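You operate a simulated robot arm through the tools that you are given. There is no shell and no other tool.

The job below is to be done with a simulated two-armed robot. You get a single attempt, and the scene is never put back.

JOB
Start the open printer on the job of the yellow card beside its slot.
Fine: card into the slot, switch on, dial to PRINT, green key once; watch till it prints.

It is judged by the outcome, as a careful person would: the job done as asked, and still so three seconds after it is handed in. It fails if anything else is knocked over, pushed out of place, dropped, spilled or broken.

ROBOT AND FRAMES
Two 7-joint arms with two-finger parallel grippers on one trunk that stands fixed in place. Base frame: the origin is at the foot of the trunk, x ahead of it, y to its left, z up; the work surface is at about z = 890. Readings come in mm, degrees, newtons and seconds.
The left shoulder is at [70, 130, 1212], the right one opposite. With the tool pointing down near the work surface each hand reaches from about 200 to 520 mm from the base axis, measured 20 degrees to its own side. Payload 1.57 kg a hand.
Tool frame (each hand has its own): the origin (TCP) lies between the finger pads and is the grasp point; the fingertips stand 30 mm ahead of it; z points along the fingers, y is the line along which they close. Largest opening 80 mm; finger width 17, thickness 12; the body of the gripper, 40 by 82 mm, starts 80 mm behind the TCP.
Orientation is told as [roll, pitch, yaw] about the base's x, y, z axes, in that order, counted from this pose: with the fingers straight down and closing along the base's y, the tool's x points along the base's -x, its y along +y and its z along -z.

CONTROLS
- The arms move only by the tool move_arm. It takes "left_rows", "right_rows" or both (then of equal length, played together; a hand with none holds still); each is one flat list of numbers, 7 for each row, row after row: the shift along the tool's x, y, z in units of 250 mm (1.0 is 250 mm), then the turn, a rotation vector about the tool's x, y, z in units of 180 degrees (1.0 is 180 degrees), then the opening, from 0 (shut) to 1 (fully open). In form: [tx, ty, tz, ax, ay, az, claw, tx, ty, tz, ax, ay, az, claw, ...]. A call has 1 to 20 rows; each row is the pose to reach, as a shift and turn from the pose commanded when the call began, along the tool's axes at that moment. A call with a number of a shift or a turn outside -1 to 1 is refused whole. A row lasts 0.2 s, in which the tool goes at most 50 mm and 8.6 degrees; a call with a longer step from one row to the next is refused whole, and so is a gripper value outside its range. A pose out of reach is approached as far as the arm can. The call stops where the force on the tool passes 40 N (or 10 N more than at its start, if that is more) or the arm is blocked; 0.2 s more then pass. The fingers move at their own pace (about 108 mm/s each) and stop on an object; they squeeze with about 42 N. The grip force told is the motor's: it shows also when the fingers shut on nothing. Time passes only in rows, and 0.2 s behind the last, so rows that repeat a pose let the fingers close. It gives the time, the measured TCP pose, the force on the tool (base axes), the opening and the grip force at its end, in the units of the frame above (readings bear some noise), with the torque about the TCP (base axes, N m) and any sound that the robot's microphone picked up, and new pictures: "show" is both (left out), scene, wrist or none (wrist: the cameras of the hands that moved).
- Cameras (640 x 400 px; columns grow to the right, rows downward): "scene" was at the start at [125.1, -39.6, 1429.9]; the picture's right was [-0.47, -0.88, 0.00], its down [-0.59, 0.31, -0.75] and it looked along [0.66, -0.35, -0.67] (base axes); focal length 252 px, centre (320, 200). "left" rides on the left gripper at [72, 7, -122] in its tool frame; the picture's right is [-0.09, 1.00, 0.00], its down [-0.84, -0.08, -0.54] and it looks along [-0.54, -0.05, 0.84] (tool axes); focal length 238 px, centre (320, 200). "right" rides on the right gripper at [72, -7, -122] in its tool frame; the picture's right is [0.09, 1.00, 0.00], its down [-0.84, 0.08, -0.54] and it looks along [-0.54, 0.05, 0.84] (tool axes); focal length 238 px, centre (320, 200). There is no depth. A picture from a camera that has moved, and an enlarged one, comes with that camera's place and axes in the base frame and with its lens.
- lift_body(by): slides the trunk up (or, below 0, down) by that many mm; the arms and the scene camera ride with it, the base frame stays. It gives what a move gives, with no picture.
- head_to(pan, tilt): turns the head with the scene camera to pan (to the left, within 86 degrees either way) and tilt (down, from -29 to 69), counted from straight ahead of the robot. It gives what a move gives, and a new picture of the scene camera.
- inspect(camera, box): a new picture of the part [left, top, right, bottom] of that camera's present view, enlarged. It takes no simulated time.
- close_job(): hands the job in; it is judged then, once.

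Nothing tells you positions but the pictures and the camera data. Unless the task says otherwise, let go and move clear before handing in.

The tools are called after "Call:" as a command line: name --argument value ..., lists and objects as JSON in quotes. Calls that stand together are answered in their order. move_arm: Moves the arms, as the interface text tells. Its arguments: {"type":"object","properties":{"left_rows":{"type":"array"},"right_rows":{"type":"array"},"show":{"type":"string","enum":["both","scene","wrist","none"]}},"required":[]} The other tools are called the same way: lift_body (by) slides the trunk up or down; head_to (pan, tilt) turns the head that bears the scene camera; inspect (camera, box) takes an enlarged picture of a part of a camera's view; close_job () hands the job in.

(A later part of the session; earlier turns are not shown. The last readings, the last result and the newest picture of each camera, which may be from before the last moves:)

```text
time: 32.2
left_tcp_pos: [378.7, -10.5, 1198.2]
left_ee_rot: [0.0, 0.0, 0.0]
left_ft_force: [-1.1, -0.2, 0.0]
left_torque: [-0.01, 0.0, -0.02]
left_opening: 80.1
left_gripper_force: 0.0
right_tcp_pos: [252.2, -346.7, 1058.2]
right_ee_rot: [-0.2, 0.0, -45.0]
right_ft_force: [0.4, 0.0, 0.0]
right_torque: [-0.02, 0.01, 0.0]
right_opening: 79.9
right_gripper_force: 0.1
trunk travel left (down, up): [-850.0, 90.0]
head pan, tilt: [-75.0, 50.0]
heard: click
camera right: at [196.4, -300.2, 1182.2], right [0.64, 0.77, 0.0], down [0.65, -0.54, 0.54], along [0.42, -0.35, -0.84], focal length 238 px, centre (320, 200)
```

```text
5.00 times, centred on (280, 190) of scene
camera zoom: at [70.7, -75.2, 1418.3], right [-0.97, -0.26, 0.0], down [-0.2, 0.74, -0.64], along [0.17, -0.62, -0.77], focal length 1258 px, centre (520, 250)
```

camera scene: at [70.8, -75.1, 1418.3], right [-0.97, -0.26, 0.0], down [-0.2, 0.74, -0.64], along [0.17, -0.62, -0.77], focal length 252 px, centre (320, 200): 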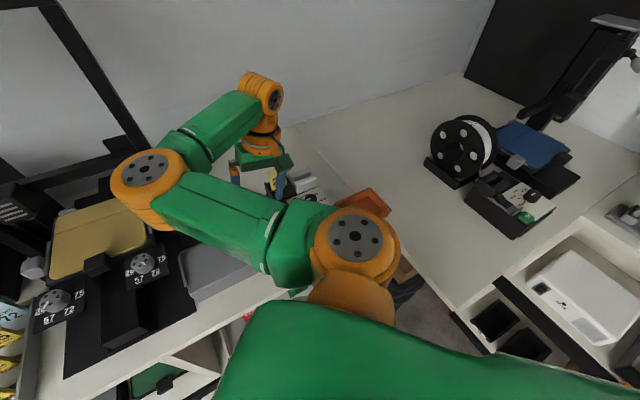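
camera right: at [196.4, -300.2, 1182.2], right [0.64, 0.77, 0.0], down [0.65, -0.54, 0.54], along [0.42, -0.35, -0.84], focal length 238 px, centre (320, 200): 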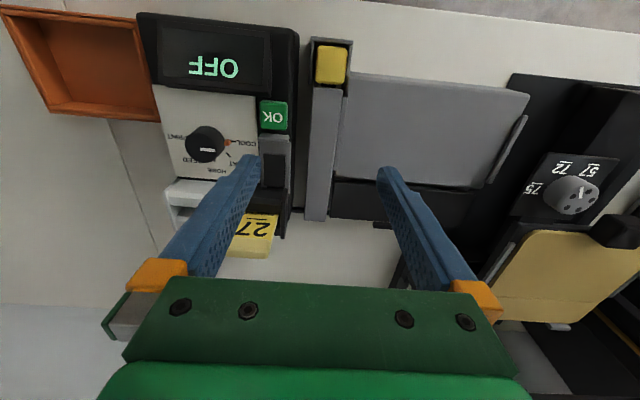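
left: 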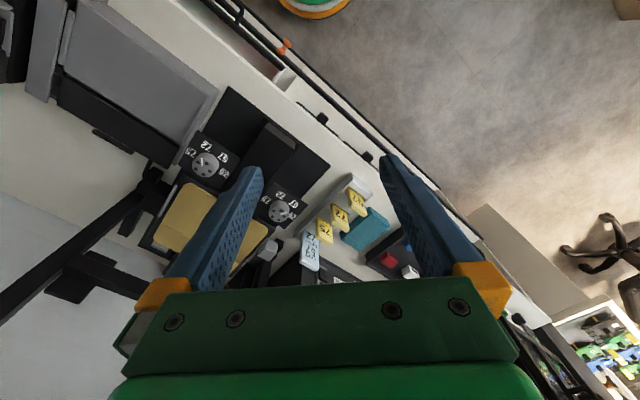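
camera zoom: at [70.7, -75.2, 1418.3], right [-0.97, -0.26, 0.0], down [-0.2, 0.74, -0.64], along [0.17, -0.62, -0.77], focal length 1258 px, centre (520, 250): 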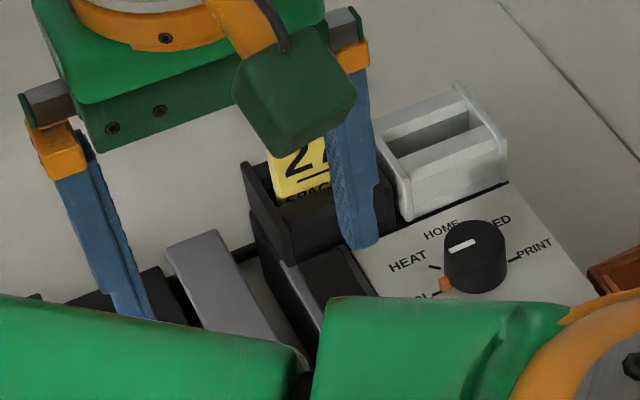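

The flat fingertip was straddling the rocker's pivot, so it couldn't tip past centre. I'll tilt the hand both ways so just the rear corner of the right finger leads, and press right at the rocker's raised rear end.

Call:
move_arm --right_rows '[-0.05, 0, 0, -0.022, 0.022, 0, 1, -0.1, 0, 0, -0.045, 0.045, 0, 1, -0.15, 0, 0, -0.0667, 0.0667, 0, 1, -0.204, -0.003, 0.03, -0.0667, 0.0667, 0, 1, -0.204, -0.003, 0.075, -0.0667, 0.0667, 0, 1, -0.204, -0.003, 0.112, -0.0667, 0.0667, 0, 1, -0.204, -0.003, 0.112, -0.0667, 0.0667, 0, 1]' --show "both"

Call:
inspect --camera "right" --box '[180, 80, 320, 200]'

Call:
inspect --camera "scene" --box '[220, 140, 340, 230]'

```text
time: 33.8
left_tcp_pos: [377.5, -9.3, 1198.3]
left_ee_rot: [0.0, 0.1, 0.1]
left_ft_force: [0.0, 0.8, 0.3]
left_torque: [-0.02, 0.0, 0.0]
left_opening: 80.1
left_gripper_force: 0.0
right_tcp_pos: [287.2, -382.7, 1029.4]
right_ee_rot: [12.1, 12.0, -43.7]
right_ft_force: [-0.6, -0.3, -0.6]
right_torque: [0.03, 0.01, 0.02]
right_opening: 80.1
right_gripper_force: 0.1
trunk travel left (down, up): [-850.0, 90.0]
head pan, tilt: [-75.0, 50.0]
camera scene: at [71.0, -74.9, 1418.3], right [-0.97, -0.26, 0.0], down [-0.2, 0.74, -0.64], along [0.17, -0.62, -0.77], focal length 252 px, centre (320, 200)
camera right: at [232.1, -374.1, 1163.0], right [0.64, 0.74, 0.22], down [0.65, -0.67, 0.36], along [0.42, -0.09, -0.91], focal length 238 px, centre (320, 200)
```

scene: 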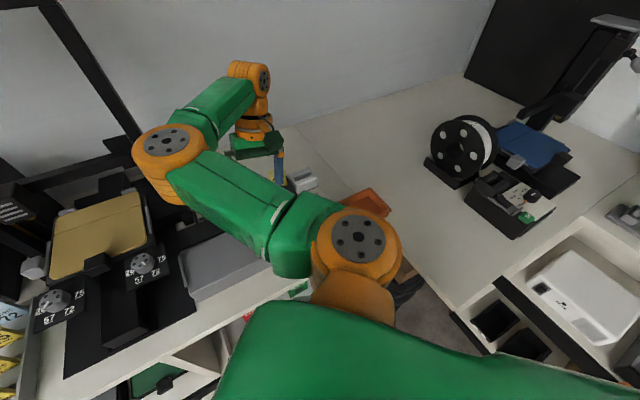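
right: 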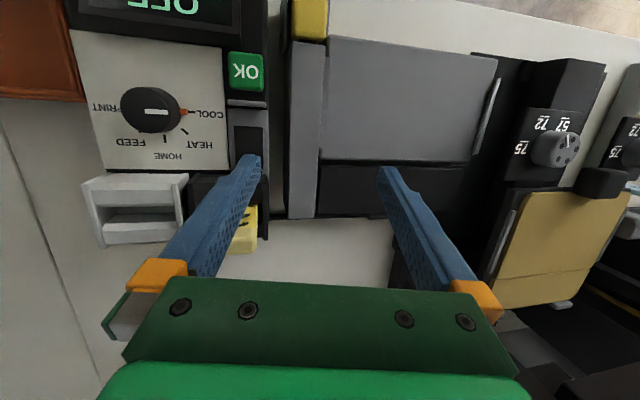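

```text
3.33 times, centred on (250, 140) of right
camera zoom: at [232.1, -374.1, 1163.0], right [0.64, 0.74, 0.22], down [0.65, -0.67, 0.36], along [0.42, -0.09, -0.91], focal length 794 px, centre (553, 400)
```

zoom: 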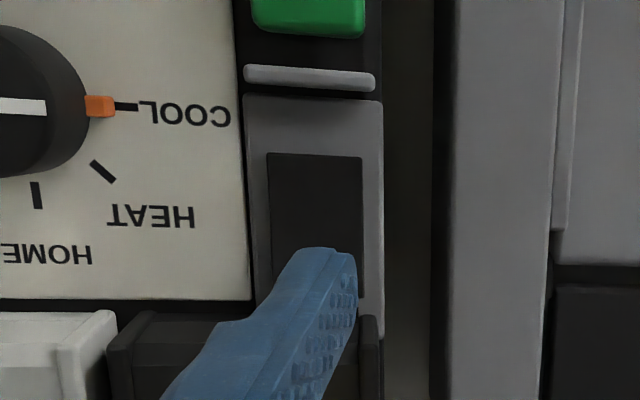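

```text
4.44 times, centred on (280, 185) of scene
camera zoom: at [71.0, -74.9, 1418.3], right [-0.97, -0.26, 0.0], down [-0.2, 0.74, -0.64], along [0.17, -0.62, -0.77], focal length 1118 px, centre (498, 267)
```

zoom: 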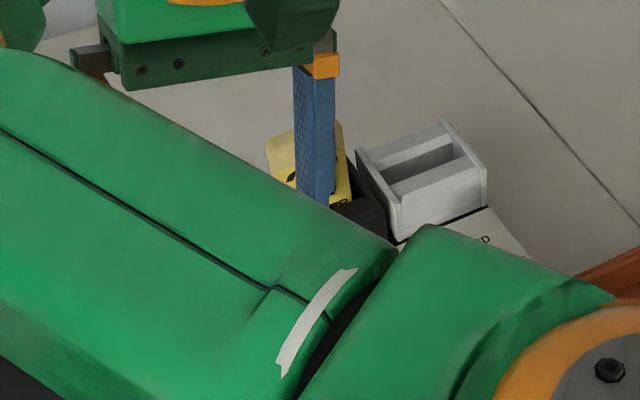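

Only the right finger's rear corner will touch, right at the rocker's rear end. Pressing down slowly now.

Call:
move_arm --right_rows '[-0.0099, -0.0099, 0.0459, 0, 0, 0, 1, -0.0182, -0.0182, 0.0842, 0, 0, 0, 1, -0.0223, -0.0223, 0.1033, 0, 0, 0, 1, -0.0248, -0.0248, 0.1148, 0, 0, 0, 1, -0.0264, -0.0264, 0.1224, 0, 0, 0, 1, -0.0281, -0.0281, 0.1301, 0, 0, 0, 1, -0.0297, -0.0297, 0.1377, 0, 0, 0, 1]' --show "wrist"

```text
time: 35.4
left_tcp_pos: [376.4, -8.6, 1198.5]
left_ee_rot: [-0.2, 0.0, 0.1]
left_ft_force: [0.8, 0.2, 0.5]
left_torque: [0.0, 0.0, 0.02]
left_opening: 79.9
left_gripper_force: 0.1
right_tcp_pos: [286.8, -382.5, 999.4]
right_ee_rot: [11.7, 11.2, -43.7]
right_ft_force: [-0.1, -5.3, 20.9]
right_torque: [-0.85, 0.58, 0.17]
right_opening: 78.4
right_gripper_force: 0.1
trunk travel left (down, up): [-850.0, 90.0]
head pan, tilt: [-75.0, 50.0]
heard: click
stopped in row 7 (right hand): the force on the tool passed its limit at 44 N (the readings are from after the stop); the commanded pose is now the measured one
camera right: at [230.9, -372.4, 1130.7], right [0.64, 0.74, 0.22], down [0.65, -0.67, 0.37], along [0.42, -0.1, -0.9], focal length 238 px, centre (320, 200)
```

right: 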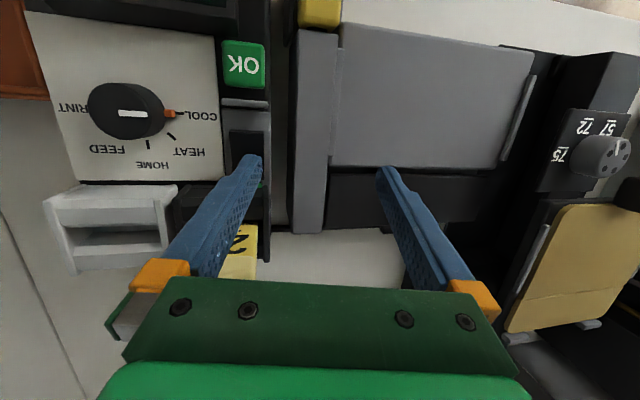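

One click at a firm stop. Before releasing, let me inspect the rocker and panel in the current view.

Call:
inspect --camera "right" --box '[200, 0, 320, 90]'

Call:
inspect --camera "right" --box '[200, 90, 300, 200]'

Call:
inspect --camera "scene" --box '[220, 140, 340, 230]'

```text
4.44 times, centred on (260, 45) of right
camera zoom: at [230.9, -372.4, 1130.7], right [0.64, 0.74, 0.22], down [0.65, -0.67, 0.37], along [0.42, -0.1, -0.9], focal length 1059 px, centre (587, 889)
```

zoom: 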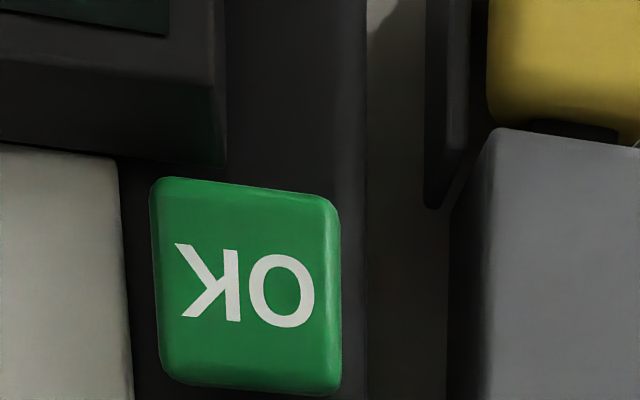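

```text
3.64 times, centred on (250, 145) of right
camera zoom: at [230.9, -372.4, 1130.7], right [0.64, 0.74, 0.22], down [0.65, -0.67, 0.37], along [0.42, -0.1, -0.9], focal length 867 px, centre (574, 400)
```

zoom: 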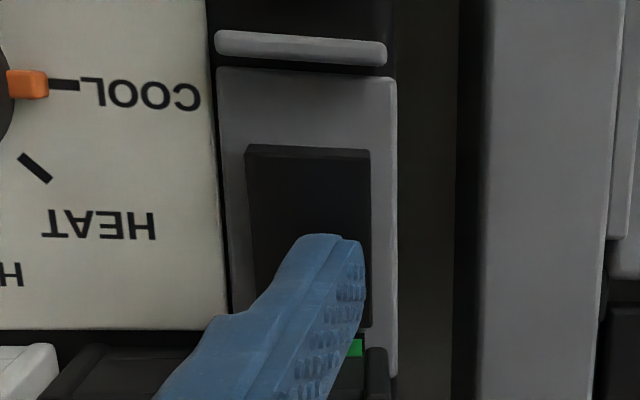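

```text
4.44 times, centred on (280, 185) of scene
camera zoom: at [68.7, -71.4, 1418.6], right [-0.97, -0.26, 0.0], down [-0.2, 0.74, -0.65], along [0.17, -0.62, -0.76], focal length 1118 px, centre (498, 267)
```

zoom: 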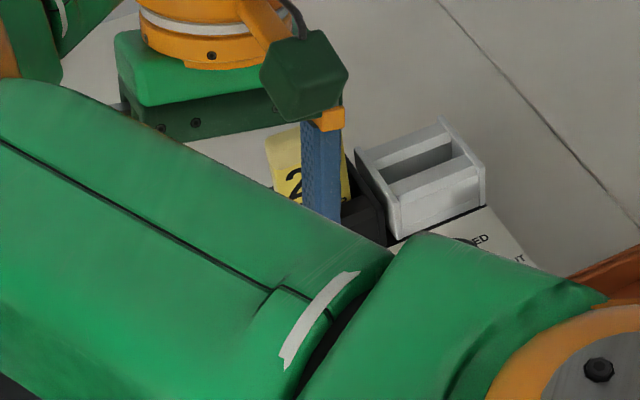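

A green indicator now shows just behind the rocker and its front edge has risen, so it tipped to ON. I'll lift off slowly, straight up, and see whether it holds.

Call:
move_arm --right_rows '[0.0016, 0.0016, -0.0077, 0, 0, 0, 1, 0.005, 0.005, -0.023, 0, 0, 0, 1, 0.0099, 0.0099, -0.0459, 0, 0, 0, 1, 0.0223, 0.0223, -0.1033, 0, 0, 0, 1, 0.0223, 0.0223, -0.1033, 0, 0, 0, 1]' --show "wrist"

Call:
inspect --camera "right" --box '[180, 80, 320, 200]'

```text
time: 36.6
left_tcp_pos: [379.1, -10.6, 1197.6]
left_ee_rot: [0.1, -0.1, 0.0]
left_ft_force: [-0.3, -0.4, 0.2]
left_torque: [-0.02, 0.02, 0.0]
left_opening: 79.9
left_gripper_force: 0.1
right_tcp_pos: [288.8, -384.1, 1023.6]
right_ee_rot: [11.9, 11.5, -43.7]
right_ft_force: [0.0, 0.5, 0.4]
right_torque: [-0.01, -0.02, 0.0]
right_opening: 79.9
right_gripper_force: 0.0
trunk travel left (down, up): [-850.0, 90.0]
head pan, tilt: [-75.0, 50.0]
camera right: at [232.6, -374.6, 1155.6], right [0.64, 0.74, 0.22], down [0.65, -0.67, 0.37], along [0.42, -0.09, -0.9], focal length 238 px, centre (320, 200)
```

right: 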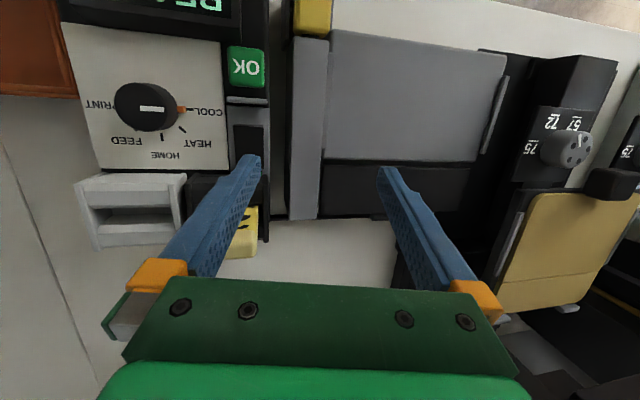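

```text
3.33 times, centred on (250, 140) of right
camera zoom: at [232.6, -374.6, 1155.6], right [0.64, 0.74, 0.22], down [0.65, -0.67, 0.37], along [0.42, -0.09, -0.9], focal length 794 px, centre (553, 400)
```

zoom: 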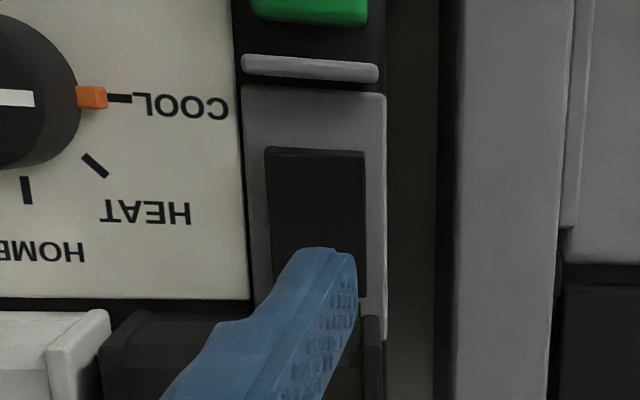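

The display now reads "REA…" and there was no release click, so the switch is ON. I'll rise, level the hand and move above the dial (f≈438, r≈172) for a look.

Call:
move_arm --right_rows '[0.017, 0.017, -0.079, 0, 0, 0, 1, 0.0342, 0.0342, -0.1584, 0.022, -0.022, 0, 1, 0.087, -0.104, -0.177, 0.045, -0.045, 0, 1, 0.14, -0.242, -0.195, 0.0667, -0.0667, 0, 1, 0.1928, -0.3804, -0.2136, 0.0667, -0.0667, 0, 1, 0.1928, -0.3804, -0.2136, 0.0667, -0.0667, 0, 1]' --show "both"

Call:
inspect --camera "right" --box '[250, 40, 430, 190]'

```text
time: 38.0
left_tcp_pos: [378.5, -10.8, 1198.1]
left_ee_rot: [0.0, 0.0, 0.0]
left_ft_force: [0.3, 0.4, 0.0]
left_torque: [-0.03, 0.01, 0.01]
left_opening: 79.8
left_gripper_force: 0.0
right_tcp_pos: [185.1, -432.5, 1066.0]
right_ee_rot: [-0.3, -0.4, -44.9]
right_ft_force: [0.7, -0.1, -0.2]
right_torque: [0.03, 0.02, 0.02]
right_opening: 80.1
right_gripper_force: 0.0
trunk travel left (down, up): [-850.0, 90.0]
head pan, tilt: [-75.0, 50.0]
camera scene: at [71.2, -74.7, 1418.3], right [-0.97, -0.26, 0.0], down [-0.2, 0.74, -0.64], along [0.17, -0.62, -0.77], focal length 252 px, centre (320, 200)
camera right: at [129.6, -384.5, 1189.0], right [0.64, 0.77, -0.01], down [0.65, -0.53, 0.55], along [0.42, -0.35, -0.84], focal length 238 px, centre (320, 200)
```

scene: 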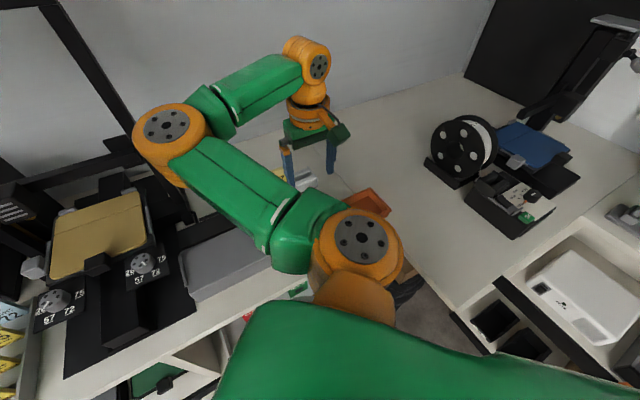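
right: 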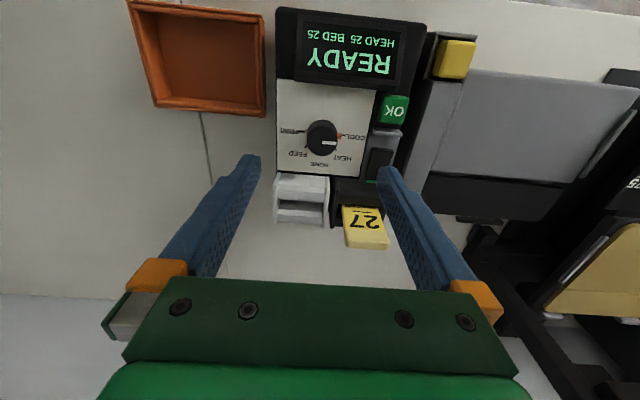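

```text
2.67 times, centred on (340, 115) of right
camera zoom: at [129.6, -384.5, 1189.0], right [0.64, 0.77, -0.01], down [0.65, -0.53, 0.55], along [0.42, -0.35, -0.84], focal length 636 px, centre (267, 427)
```

zoom: 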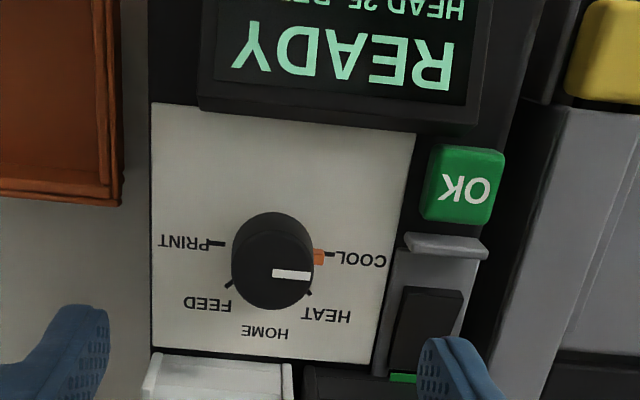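

READY is shown and the green switch light is on; the card stands in the slot. Now the dial: I'll line up over its centre, level the hand, narrow the fingers to 50 mm and come down to just above it.

Call:
move_arm --right_rows '[0.002, 0.003, 0.05, -0.0009, 0.0011, 0, 0.62, 0.004, 0.006, 0.1, -0.0017, 0.0022, 0, 0.62, 0.004, 0.006, 0.14, -0.0017, 0.0022, 0, 0.62, 0.004, 0.006, 0.14, -0.0017, 0.0022, 0, 0.62]' --show "wrist"

Call:
inspect --camera "right" --box '[250, 70, 390, 190]'

```text
time: 39.0
left_tcp_pos: [377.8, -10.4, 1198.4]
left_ee_rot: [0.0, 0.0, 0.0]
left_ft_force: [-0.4, 0.4, -0.3]
left_torque: [0.01, -0.02, 0.05]
left_opening: 80.0
left_gripper_force: 0.0
right_tcp_pos: [186.3, -429.8, 1030.7]
right_ee_rot: [0.1, -0.1, -44.9]
right_ft_force: [0.3, -0.5, 0.0]
right_torque: [0.01, 0.01, -0.02]
right_opening: 49.2
right_gripper_force: 0.1
trunk travel left (down, up): [-850.0, 90.0]
head pan, tilt: [-75.0, 50.0]
camera right: at [131.2, -384.0, 1154.2], right [0.64, 0.77, 0.0], down [0.65, -0.54, 0.54], along [0.42, -0.35, -0.84], focal length 238 px, centre (320, 200)
```

right: 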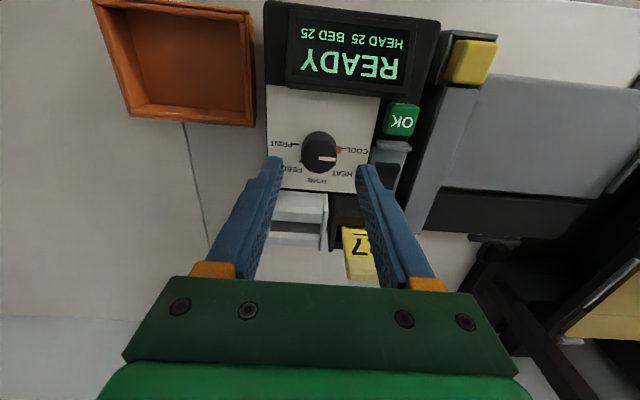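

```text
3.33 times, centred on (320, 130) of right
camera zoom: at [131.2, -384.0, 1154.2], right [0.64, 0.77, 0.0], down [0.65, -0.54, 0.54], along [0.42, -0.35, -0.84], focal length 794 px, centre (320, 433)
```

zoom: 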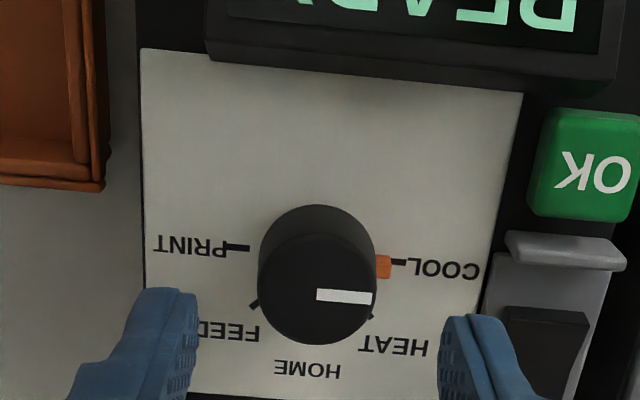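

The dial is within about 1 mm of the tool axis. I'll lower the fingertips to z≈966 (about 16 mm overlap on the 27 mm tall knob) and close on it.

Call:
move_arm --right_rows '[0.001, -0.002, 0.05, 0, 0, 0, 0.62, 0.001, -0.002, 0.1, 0, 0, 0, 0.62, 0.001, -0.002, 0.138, 0, 0, 0, 0.62, 0.001, -0.002, 0.138, 0, 0, 0, 0.45, 0.001, -0.002, 0.138, 0, 0, 0, 0.3, 0.001, -0.002, 0.138, 0, 0, 0, 0.2, 0.001, -0.002, 0.138, 0, 0, 0, 0.2]' --show "wrist"

Call:
inspect --camera "right" --box '[250, 70, 390, 190]'

```text
time: 40.6
left_tcp_pos: [379.3, -11.1, 1197.9]
left_ee_rot: [0.1, 0.0, 0.1]
left_ft_force: [0.7, 0.0, 1.2]
left_torque: [0.01, -0.02, -0.03]
left_opening: 80.0
left_gripper_force: 0.2
right_tcp_pos: [186.4, -431.5, 996.0]
right_ee_rot: [0.1, 0.1, -44.8]
right_ft_force: [-0.8, 1.6, -5.9]
right_torque: [-0.63, -0.1, -0.01]
right_opening: 29.3
right_gripper_force: 39.4
trunk travel left (down, up): [-850.0, 90.0]
head pan, tilt: [-75.0, 50.0]
camera right: at [130.6, -384.2, 1119.8], right [0.64, 0.77, 0.0], down [0.65, -0.54, 0.54], along [0.42, -0.34, -0.84], focal length 238 px, centre (320, 200)
```

right: 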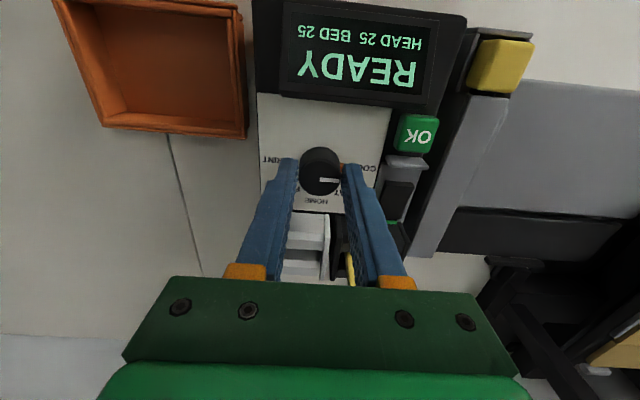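

```text
3.33 times, centred on (320, 130) of right
camera zoom: at [130.6, -384.2, 1119.8], right [0.64, 0.77, 0.0], down [0.65, -0.54, 0.54], along [0.42, -0.34, -0.84], focal length 794 px, centre (320, 433)
```

zoom: 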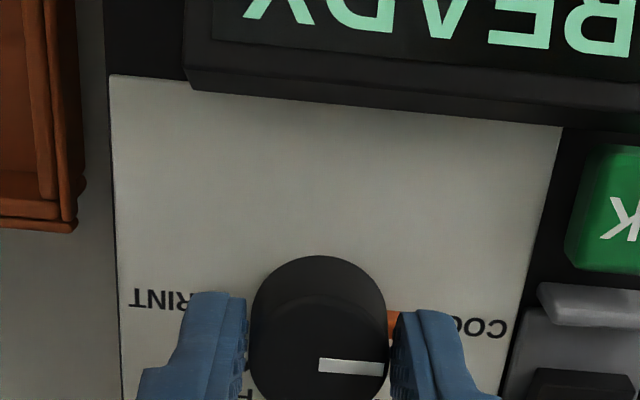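

The dial is gripped (about 30 mm across). I'll turn it clockwise seen from above, through 90° first, in small steps.

Call:
move_arm --right_rows '[0, 0, 0, 0, 0, 0.045, 0.2, 0, 0, 0, 0, 0, 0.091, 0.2, 0, 0, 0, 0, 0, 0.136, 0.2, 0, 0, 0, 0, 0, 0.182, 0.2, 0, 0, 0, 0, 0, 0.227, 0.2, 0, 0, 0, 0, 0, 0.273, 0.2, 0, 0, 0, 0, 0, 0.318, 0.2, 0, 0, 0, 0, 0, 0.364, 0.2, 0, 0, 0, 0, 0, 0.409, 0.2, 0, 0, 0, 0, 0, 0.455, 0.2, 0, 0, 0, 0, 0, 0.5, 0.2, 0, 0, 0, 0, 0, 0.5, 0.2]' --show "both"

Call:
inspect --camera "right" --box '[250, 70, 390, 190]'

```text
time: 43.2
left_tcp_pos: [380.5, -11.0, 1197.7]
left_ee_rot: [-0.1, 0.1, 0.0]
left_ft_force: [0.7, 0.1, -0.5]
left_torque: [0.04, -0.01, 0.0]
left_opening: 79.8
left_gripper_force: 0.1
right_tcp_pos: [187.7, -430.4, 996.2]
right_ee_rot: [0.0, 0.0, -115.8]
right_ft_force: [3.5, 0.3, -0.4]
right_torque: [0.35, -0.49, 0.02]
right_opening: 29.5
right_gripper_force: 39.5
right hand out of reach, approached as far as the arm can: row 10, 11, 12
trunk travel left (down, up): [-850.0, 90.0]
head pan, tilt: [-75.0, 50.0]
camera scene: at [72.5, -74.9, 1418.2], right [-0.97, -0.26, 0.0], down [-0.2, 0.74, -0.64], along [0.17, -0.62, -0.77], focal length 252 px, centre (320, 200)
camera right: at [213.3, -362.3, 1119.8], right [0.94, -0.35, 0.0], down [-0.29, -0.79, 0.54], along [-0.19, -0.51, -0.84], focal length 238 px, centre (320, 200)
```

scene: 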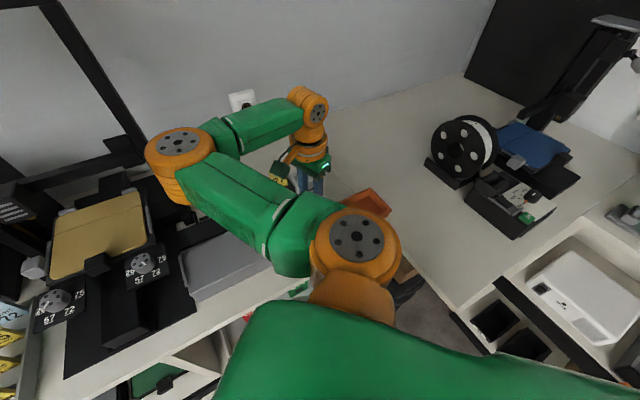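
right: 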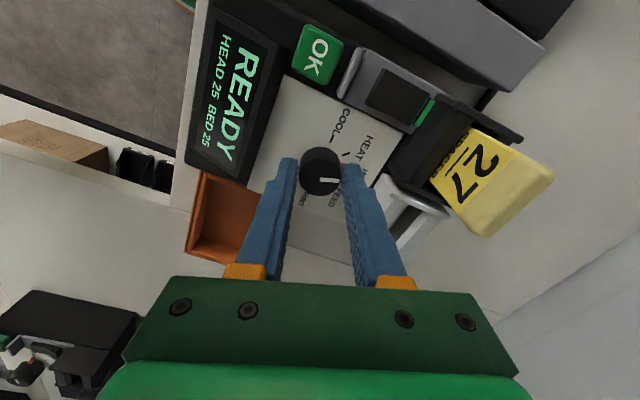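

```text
3.33 times, centred on (320, 130) of right
camera zoom: at [213.3, -362.3, 1119.8], right [0.94, -0.35, 0.0], down [-0.29, -0.79, 0.54], along [-0.19, -0.51, -0.84], focal length 794 px, centre (320, 433)
```

zoom: 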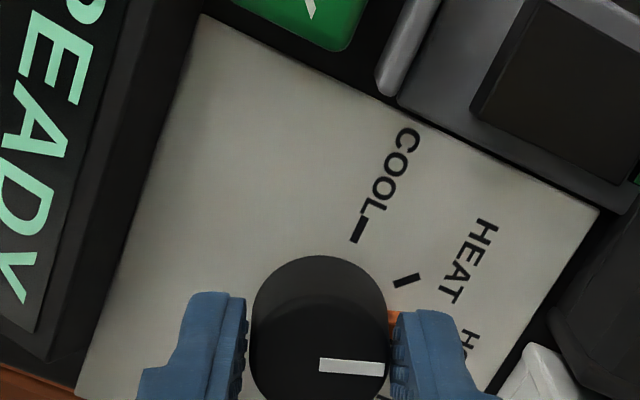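

The dial turned 71° with the hand (yaw -115.8° is this spot's limit), now between HEAT and HOME. I'll release, lift, swing the hand back to about -7° yaw so the next grip can turn the remaining 109°.

Call:
move_arm --right_rows '[0, 0, 0, 0, 0, 0, 0.6, 0, 0, 0, 0, 0, 0, 0.6, 0, 0, -0.08, 0, 0, 0, 0.6, 0, 0, -0.16, 0, 0, 0, 0.6, 0, 0, -0.16, 0, 0, -0.0433, 0.6, 0, 0, -0.16, 0, 0, -0.0866, 0.6, 0, 0, -0.16, 0, 0, -0.1299, 0.6, 0, 0, -0.16, 0, 0, -0.1732, 0.6, 0, 0, -0.16, 0, 0, -0.2165, 0.6, 0, 0, -0.16, 0, 0, -0.2598, 0.6, 0, 0, -0.16, 0, 0, -0.3031, 0.6, 0, 0, -0.16, 0, 0, -0.3464, 0.6, 0, 0, -0.16, 0, 0, -0.3897, 0.6, 0, 0, -0.16, 0, 0, -0.433, 0.6, 0, 0, -0.16, 0, 0, -0.4763, 0.6, 0, 0, -0.16, 0, 0, -0.5196, 0.6, 0, 0, -0.16, 0, 0, -0.5629, 0.6, 0, 0, -0.16, 0, 0, -0.6056, 0.6, 0, 0, -0.16, 0, 0, -0.6056, 0.6]' --show "both"

Call:
inspect --camera "right" --box '[240, 60, 400, 190]'

```text
time: 47.2
left_tcp_pos: [378.4, -10.1, 1198.6]
left_ee_rot: [0.0, -0.1, 0.0]
left_ft_force: [-0.5, 0.1, -0.2]
left_torque: [-0.01, 0.01, 0.03]
left_opening: 80.1
left_gripper_force: 0.1
right_tcp_pos: [187.2, -431.0, 1036.9]
right_ee_rot: [0.0, 0.0, -6.7]
right_ft_force: [0.4, 0.1, -0.7]
right_torque: [0.04, -0.02, -0.01]
right_opening: 48.1
right_gripper_force: 0.0
trunk travel left (down, up): [-850.0, 90.0]
head pan, tilt: [-75.0, 50.0]
camera scene: at [71.0, -74.8, 1418.3], right [-0.97, -0.26, 0.0], down [-0.2, 0.74, -0.64], along [0.17, -0.62, -0.77], focal length 252 px, centre (320, 200)
camera right: at [114.5, -428.1, 1159.9], right [0.02, 1.0, 0.0], down [0.84, -0.02, 0.54], along [0.54, -0.01, -0.84], focal length 238 px, centre (320, 200)
```

scene: 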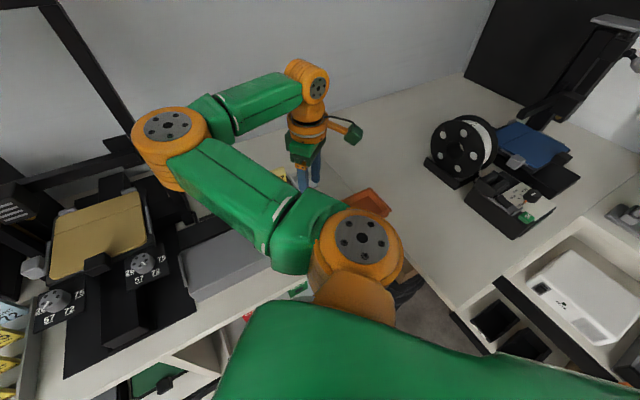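
right: 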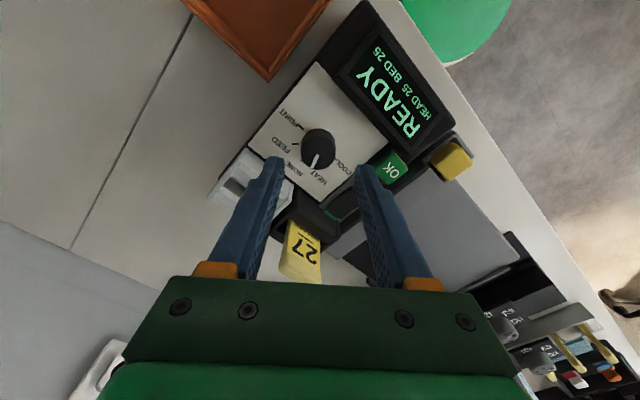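

```text
3.08 times, centred on (320, 125) of right
camera zoom: at [114.5, -428.1, 1159.9], right [0.02, 1.0, 0.0], down [0.84, -0.02, 0.54], along [0.54, -0.01, -0.84], focal length 733 px, centre (320, 431)
```

zoom: 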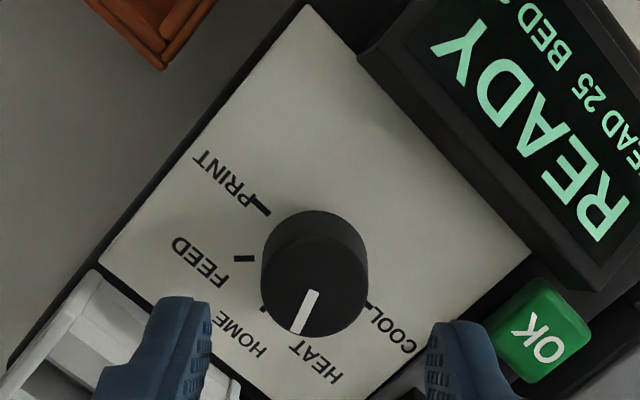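

The dial stayed where I left it, between HEAT and HOME. I'll add a bit more wind-up (yaw +8°), lower over the knob again and grip it.

Call:
move_arm --right_rows '[0, 0, 0, 0, 0, -0.0417, 0.6, 0, 0, 0, 0, 0, -0.0833, 0.6, 0, 0, 0.08, 0, 0, -0.0833, 0.6, 0, 0, 0.163, 0, 0, -0.0833, 0.6, 0, 0, 0.163, 0, 0, -0.0833, 0.45, 0, 0, 0.163, 0, 0, -0.0833, 0.3, 0, 0, 0.163, 0, 0, -0.0833, 0.2, 0, 0, 0.163, 0, 0, -0.0833, 0.2]' --show "wrist"

Call:
inspect --camera "right" --box '[250, 90, 390, 210]'

```text
time: 49.0
left_tcp_pos: [378.9, -12.4, 1198.5]
left_ee_rot: [0.1, 0.0, 0.0]
left_ft_force: [0.4, -0.5, -0.1]
left_torque: [0.03, 0.0, 0.0]
left_opening: 79.9
left_gripper_force: 0.1
right_tcp_pos: [186.1, -431.4, 994.7]
right_ee_rot: [0.0, 0.0, 8.2]
right_ft_force: [0.6, -3.6, -1.6]
right_torque: [-0.59, -0.2, -0.02]
right_opening: 29.5
right_gripper_force: 38.3
trunk travel left (down, up): [-850.0, 90.0]
head pan, tilt: [-75.0, 50.0]
camera right: at [116.4, -448.4, 1118.1], right [-0.23, 0.97, 0.0], down [0.82, 0.19, 0.54], along [0.53, 0.13, -0.84], focal length 238 px, centre (320, 200)
```

right: 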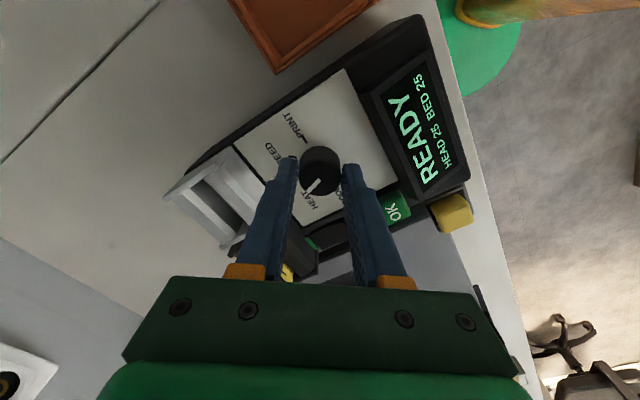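

```text
3.33 times, centred on (320, 150) of right
camera zoom: at [116.4, -448.4, 1118.1], right [-0.23, 0.97, 0.0], down [0.82, 0.19, 0.54], along [0.53, 0.13, -0.84], focal length 794 px, centre (320, 367)
```

zoom: 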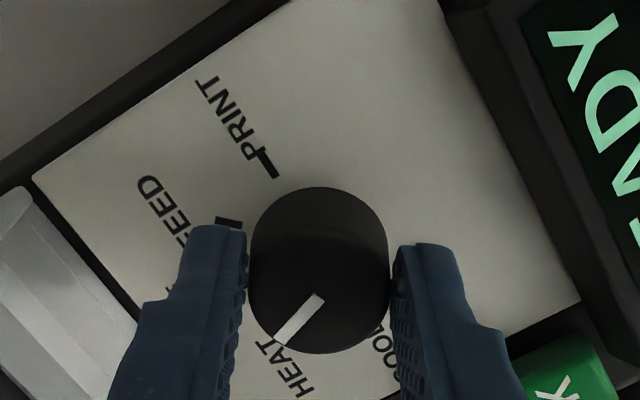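

The mark is at 72° past COOL; PRINT is another 107.6° clockwise. Turning the dial now by that amount.

Call:
move_arm --right_rows '[0, 0, 0, 0, 0, 0.046, 0.2, 0, 0, 0, 0, 0, 0.092, 0.2, 0, 0, 0, 0, 0, 0.138, 0.2, 0, 0, 0, 0, 0, 0.184, 0.2, 0, 0, 0, 0, 0, 0.23, 0.2, 0, 0, 0, 0, 0, 0.276, 0.2, 0, 0, 0, 0, 0, 0.322, 0.2, 0, 0, 0, 0, 0, 0.368, 0.2, 0, 0, 0, 0, 0, 0.414, 0.2, 0, 0, 0, 0, 0, 0.46, 0.2, 0, 0, 0, 0, 0, 0.506, 0.2, 0, 0, 0, 0, 0, 0.552, 0.2, 0, 0, 0, 0, 0, 0.598, 0.2, 0, 0, 0, 0, 0, 0.598, 0.2]' --show "wrist"

Call:
inspect --camera "right" --box '[250, 90, 390, 210]'

```text
time: 52.0
left_tcp_pos: [378.7, -12.4, 1198.4]
left_ee_rot: [0.1, -0.1, 0.0]
left_ft_force: [0.3, -0.1, -0.5]
left_torque: [-0.05, 0.01, -0.01]
left_opening: 79.8
left_gripper_force: 0.0
right_tcp_pos: [187.2, -432.1, 993.7]
right_ee_rot: [0.0, 0.2, -99.6]
right_ft_force: [-3.2, 5.5, -17.5]
right_torque: [0.5, -0.34, -0.02]
right_opening: 29.5
right_gripper_force: 39.1
trunk travel left (down, up): [-850.0, 90.0]
head pan, tilt: [-75.0, 50.0]
camera right: at [192.7, -359.3, 1118.5], right [1.0, -0.07, 0.0], down [-0.06, -0.84, 0.54], along [-0.04, -0.54, -0.84], focal length 238 px, centre (320, 200)
```

right: 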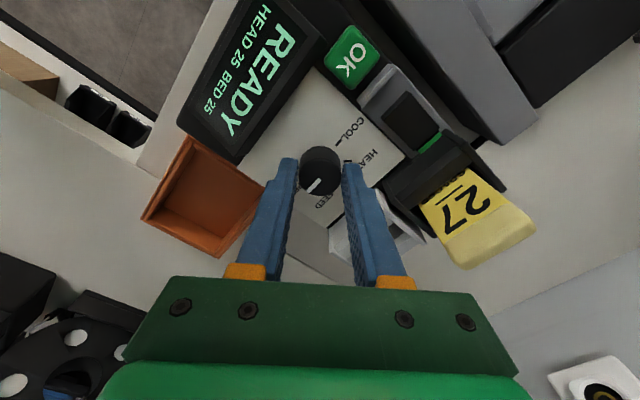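

```text
3.33 times, centred on (320, 150) of right
camera zoom: at [192.7, -359.3, 1118.5], right [1.0, -0.07, 0.0], down [-0.06, -0.84, 0.54], along [-0.04, -0.54, -0.84], focal length 794 px, centre (320, 367)
```

zoom: 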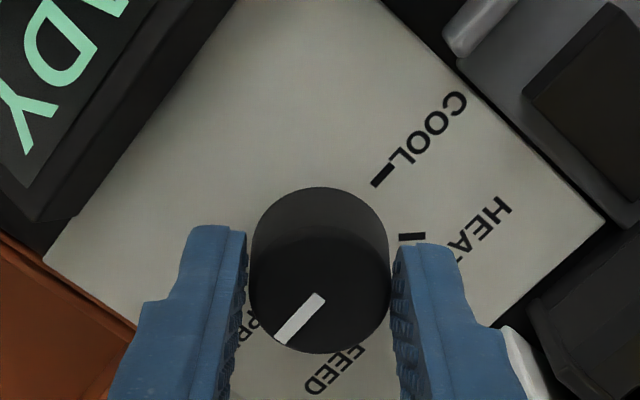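

The mark now points at PRINT (measured −135.6° against −135° wanted). I'll open, lift straight up and check the dial and the display.

Call:
move_arm --right_rows '[0, 0, 0, 0, 0, 0, 0.5, 0, 0, 0, 0, 0, 0, 0.6, 0, 0, -0.06, 0, 0, 0, 0.6, 0, 0, -0.16, 0, 0, 0, 0.6, 0, 0, -0.26, 0, 0, 0, 0.6, 0, 0, -0.26, 0, 0, 0, 0.6]' --show "both"

Call:
inspect --camera "right" --box '[220, 40, 400, 190]'

```text
time: 53.4
left_tcp_pos: [379.0, -11.3, 1198.0]
left_ee_rot: [0.1, -0.1, 0.1]
left_ft_force: [0.1, -0.1, 0.6]
left_torque: [0.01, 0.01, 0.02]
left_opening: 80.0
left_gripper_force: 0.0
right_tcp_pos: [187.2, -430.9, 1061.5]
right_ee_rot: [0.0, 0.1, -99.5]
right_ft_force: [0.5, 0.1, 1.3]
right_torque: [0.03, 0.02, 0.0]
right_opening: 47.8
right_gripper_force: 0.1
trunk travel left (down, up): [-850.0, 90.0]
head pan, tilt: [-75.0, 50.0]
camera scene: at [71.0, -75.0, 1418.3], right [-0.97, -0.26, 0.0], down [-0.2, 0.74, -0.64], along [0.17, -0.62, -0.77], focal length 252 px, centre (320, 200)
camera right: at [192.8, -358.3, 1184.2], right [1.0, -0.07, 0.0], down [-0.06, -0.84, 0.54], along [-0.04, -0.54, -0.84], focal length 238 px, centre (320, 200)
```

scene: 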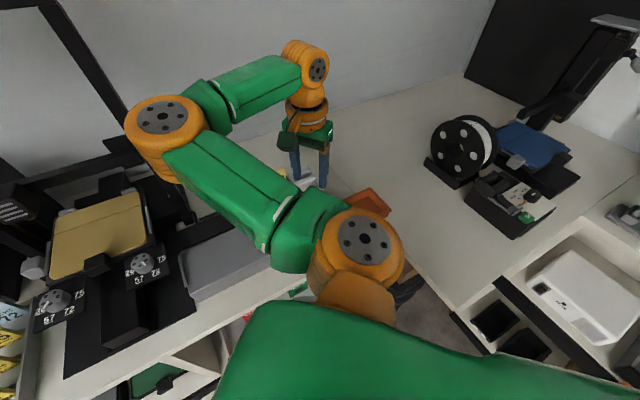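
right: 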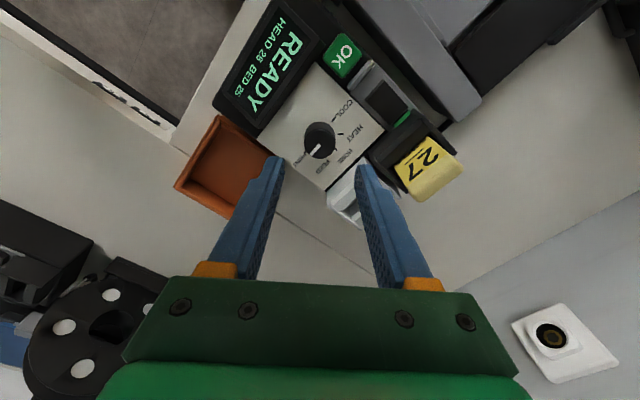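

```text
2.67 times, centred on (310, 115) of right
camera zoom: at [192.8, -358.3, 1184.2], right [1.0, -0.07, 0.0], down [-0.06, -0.84, 0.54], along [-0.04, -0.54, -0.84], focal length 636 px, centre (347, 427)
```

zoom: 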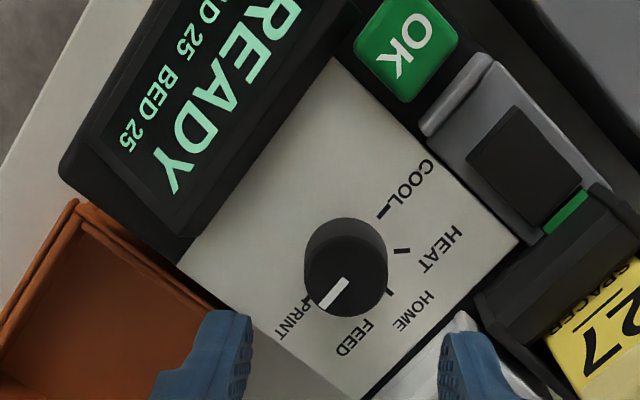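

The dial mark sits on PRINT and the display still reads READY. Next, the green key: I'll turn the hand back to yaw −45°, close the fingers, and hover above OK (f≈408, r≈111).

Call:
move_arm --right_rows '[0.038, 0.0067, 0, 0, 0, -0.0433, 0.4, 0.0765, 0.0134, 0, 0, 0, -0.0865, 0.2, 0.1147, 0.02, 0, 0, 0, -0.1298, 0, 0.1529, 0.0267, 0.03, 0, 0, -0.173, 0, 0.1912, 0.0334, 0.06, 0, 0, -0.2163, 0, 0.2294, 0.0401, 0.09, 0, 0, -0.2595, 0, 0.2676, 0.0468, 0.11, 0, 0, -0.3028, 0, 0.2676, 0.0468, 0.11, 0, 0, -0.3028, 0]' --show "both"

Call:
inspect --camera "right" --box '[220, 60, 400, 190]'

```text
time: 55.2
left_tcp_pos: [378.3, -10.2, 1198.6]
left_ee_rot: [0.0, 0.1, 0.0]
left_ft_force: [0.3, 0.5, 0.9]
left_torque: [0.0, -0.01, 0.02]
left_opening: 79.7
left_gripper_force: 0.1
right_tcp_pos: [208.9, -365.3, 1031.8]
right_ee_rot: [0.0, -0.1, -44.8]
right_ft_force: [-0.9, 0.4, 0.2]
right_torque: [-0.02, 0.04, -0.01]
right_opening: 0.0
right_gripper_force: 20.9
trunk travel left (down, up): [-850.0, 90.0]
head pan, tilt: [-75.0, 50.0]
camera scene: at [70.9, -74.9, 1418.3], right [-0.97, -0.26, 0.0], down [-0.2, 0.74, -0.64], along [0.17, -0.62, -0.77], focal length 252 px, centre (320, 200)
camera right: at [154.1, -319.4, 1156.2], right [0.64, 0.77, 0.0], down [0.65, -0.54, 0.54], along [0.42, -0.34, -0.84], focal length 238 px, centre (320, 200)
```

scene: 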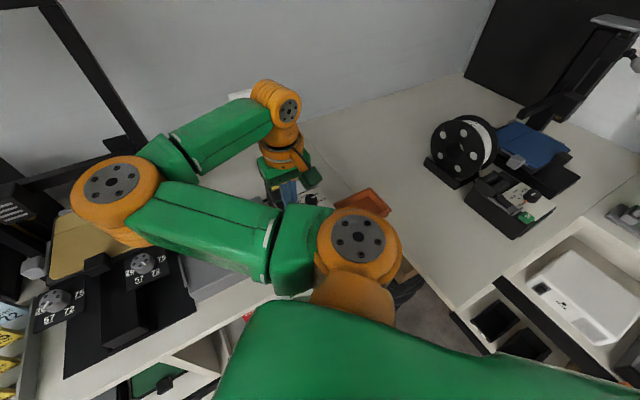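
right: 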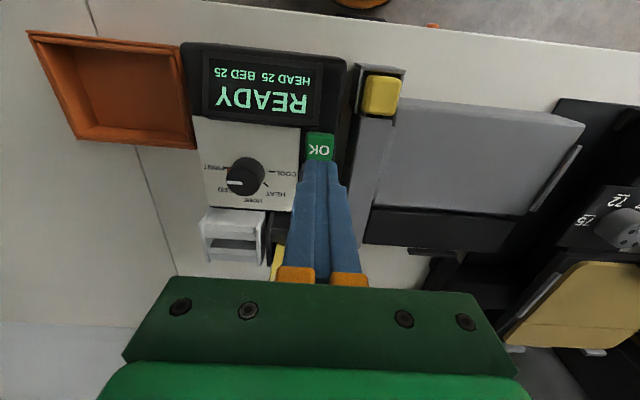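

```text
3.08 times, centred on (310, 125) of right
camera zoom: at [154.1, -319.4, 1156.2], right [0.64, 0.77, 0.0], down [0.65, -0.54, 0.54], along [0.42, -0.34, -0.84], focal length 733 px, centre (351, 431)
```

zoom: 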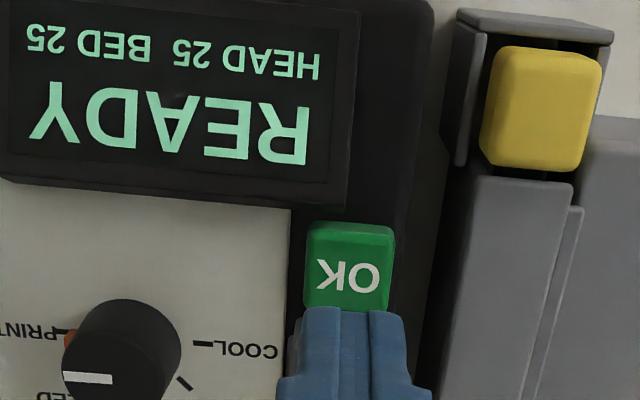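

My landing point projects right onto the middle of the OK key. I'll press it once, firmly, and lift off in the same motion.

Call:
move_arm --right_rows '[0, 0, 0.06, 0, 0, 0, 0, 0, 0, 0.115, 0, 0, 0, 0, 0, 0, 0.13, 0, 0, 0, 0, 0, 0, 0.144, 0, 0, 0, 0, 0, 0, 0.156, 0, 0, 0, 0, 0, 0, 0.162, 0, 0, 0, 0, 0, 0, 0.1, 0, 0, 0, 0, 0, 0, 0.0, 0, 0, 0, 0]' --show "wrist"

```text
time: 57.0
left_tcp_pos: [378.6, -10.1, 1198.3]
left_ee_rot: [0.0, 0.0, -0.1]
left_ft_force: [0.6, 0.2, 0.6]
left_torque: [0.0, -0.01, -0.01]
left_opening: 79.9
left_gripper_force: 0.1
right_tcp_pos: [209.4, -365.6, 1033.8]
right_ee_rot: [0.0, 0.0, -45.0]
right_ft_force: [0.5, -0.3, 0.4]
right_torque: [-0.01, 0.04, 0.03]
right_opening: 0.2
right_gripper_force: 21.6
trunk travel left (down, up): [-850.0, 90.0]
head pan, tilt: [-75.0, 50.0]
camera right: at [153.4, -319.1, 1156.6], right [0.64, 0.77, 0.0], down [0.65, -0.54, 0.54], along [0.42, -0.35, -0.84], focal length 238 px, centre (320, 200)
```

right: 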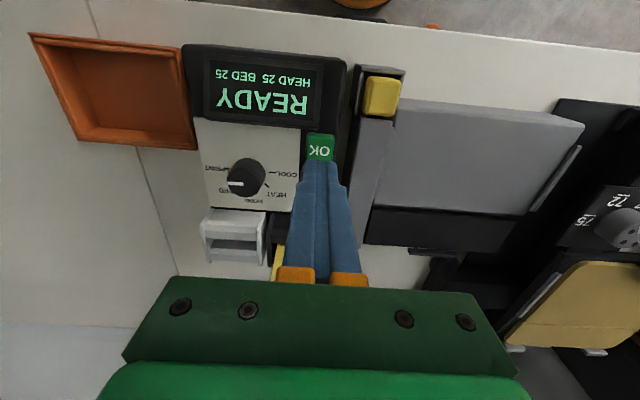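

No click was heard and the display is unchanged, so the key wasn't depressed enough. I'll go down again and feel for contact first.

Call:
move_arm --right_rows '[0, 0, 0.06, 0, 0, 0, 0, 0, 0, 0.115, 0, 0, 0, 0, 0, 0, 0.14, 0, 0, 0, 0, 0, 0, 0.15, 0, 0, 0, 0, 0, 0, 0.154, 0, 0, 0, 0, 0, 0, 0.154, 0, 0, 0, 0]' --show "wrist"

```text
time: 58.4
left_tcp_pos: [378.7, -10.2, 1197.4]
left_ee_rot: [-0.1, 0.1, 0.0]
left_ft_force: [0.5, 0.4, -0.2]
left_torque: [0.03, 0.02, -0.01]
left_opening: 80.1
left_gripper_force: 0.1
right_tcp_pos: [208.7, -367.1, 994.3]
right_ee_rot: [0.0, 0.1, -44.9]
right_ft_force: [0.0, -0.1, 0.0]
right_torque: [-0.02, -0.01, 0.0]
right_opening: 0.2
right_gripper_force: 21.6
trunk travel left (down, up): [-850.0, 90.0]
head pan, tilt: [-75.0, 50.0]
camera right: at [153.6, -319.5, 1118.1], right [0.64, 0.77, 0.0], down [0.65, -0.54, 0.54], along [0.42, -0.35, -0.84], focal length 238 px, centre (320, 200)
```

right: 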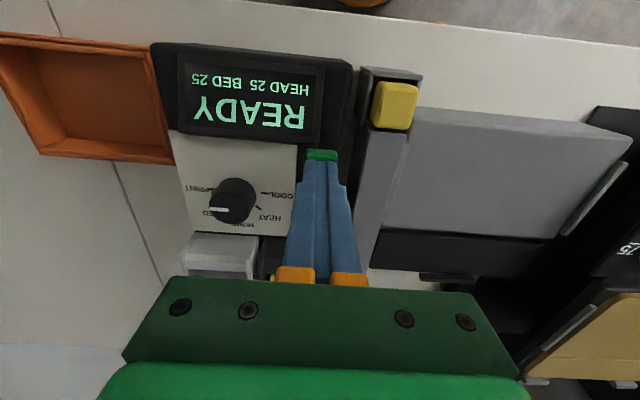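

No contact yet at tip z≈964. I'll continue in small steps until I feel the key.

Call:
move_arm --right_rows '[0, 0, 0.006, 0, 0, 0, 0, 0, 0, 0.012, 0, 0, 0, 0, 0, 0, 0.012, 0, 0, 0, 0]' --show "none"

```text
time: 59.2
left_tcp_pos: [378.8, -9.6, 1197.7]
left_ee_rot: [0.0, 0.0, 0.0]
left_ft_force: [-0.4, -0.3, 0.4]
left_torque: [-0.02, 0.01, 0.01]
left_opening: 80.0
left_gripper_force: 0.1
right_tcp_pos: [209.8, -365.5, 991.1]
right_ee_rot: [0.0, 0.1, -45.0]
right_ft_force: [-0.4, 0.1, 0.8]
right_torque: [0.04, 0.02, 0.0]
right_opening: 0.1
right_gripper_force: 21.3
trunk travel left (down, up): [-850.0, 90.0]
head pan, tilt: [-75.0, 50.0]
heard: click
```

A click came at very light force. I'll lift off now and watch the display.

Call:
move_arm --right_rows '[0, 0, -0.06, 0, 0, 0, 0, 0, 0, -0.16, 0, 0, 0, 0, 0, 0, -0.2, 0, 0, 0, 0]' --show "wrist"

Call:
inspect --camera "right" --box '[170, 30, 370, 200]'

```text
time: 60.0
left_tcp_pos: [378.3, -10.4, 1198.1]
left_ee_rot: [0.0, 0.0, 0.0]
left_ft_force: [-0.1, -0.3, 0.5]
left_torque: [-0.01, -0.02, -0.03]
left_opening: 80.0
left_gripper_force: 0.0
right_tcp_pos: [209.8, -367.2, 1041.8]
right_ee_rot: [0.0, 0.0, -45.0]
right_ft_force: [0.1, 0.3, 0.1]
right_torque: [-0.01, 0.0, 0.02]
right_opening: 0.0
right_gripper_force: 20.7
trunk travel left (down, up): [-850.0, 90.0]
head pan, tilt: [-75.0, 50.0]
camera right: at [153.6, -319.8, 1165.2], right [0.64, 0.77, 0.0], down [0.65, -0.54, 0.54], along [0.42, -0.35, -0.84], focal length 238 px, centre (320, 200)
```

right: 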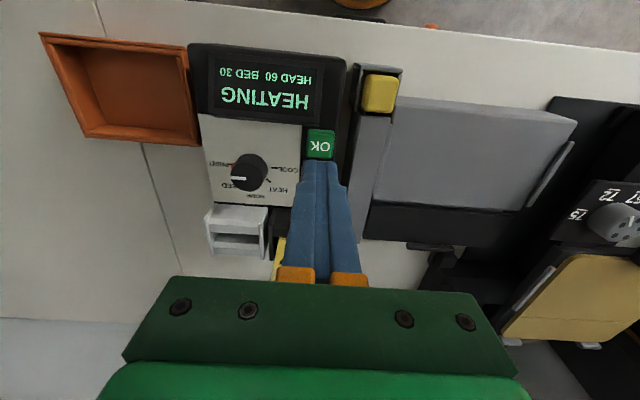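

```text
2.35 times, centred on (270, 115) of right
camera zoom: at [153.6, -319.8, 1165.2], right [0.64, 0.77, 0.0], down [0.65, -0.54, 0.54], along [0.42, -0.35, -0.84], focal length 561 px, centre (438, 400)
```

zoom: 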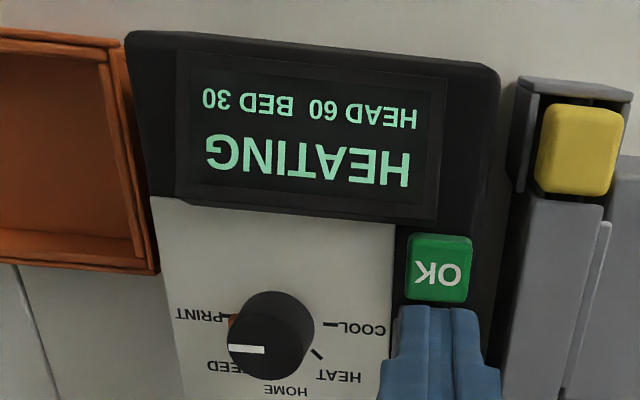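

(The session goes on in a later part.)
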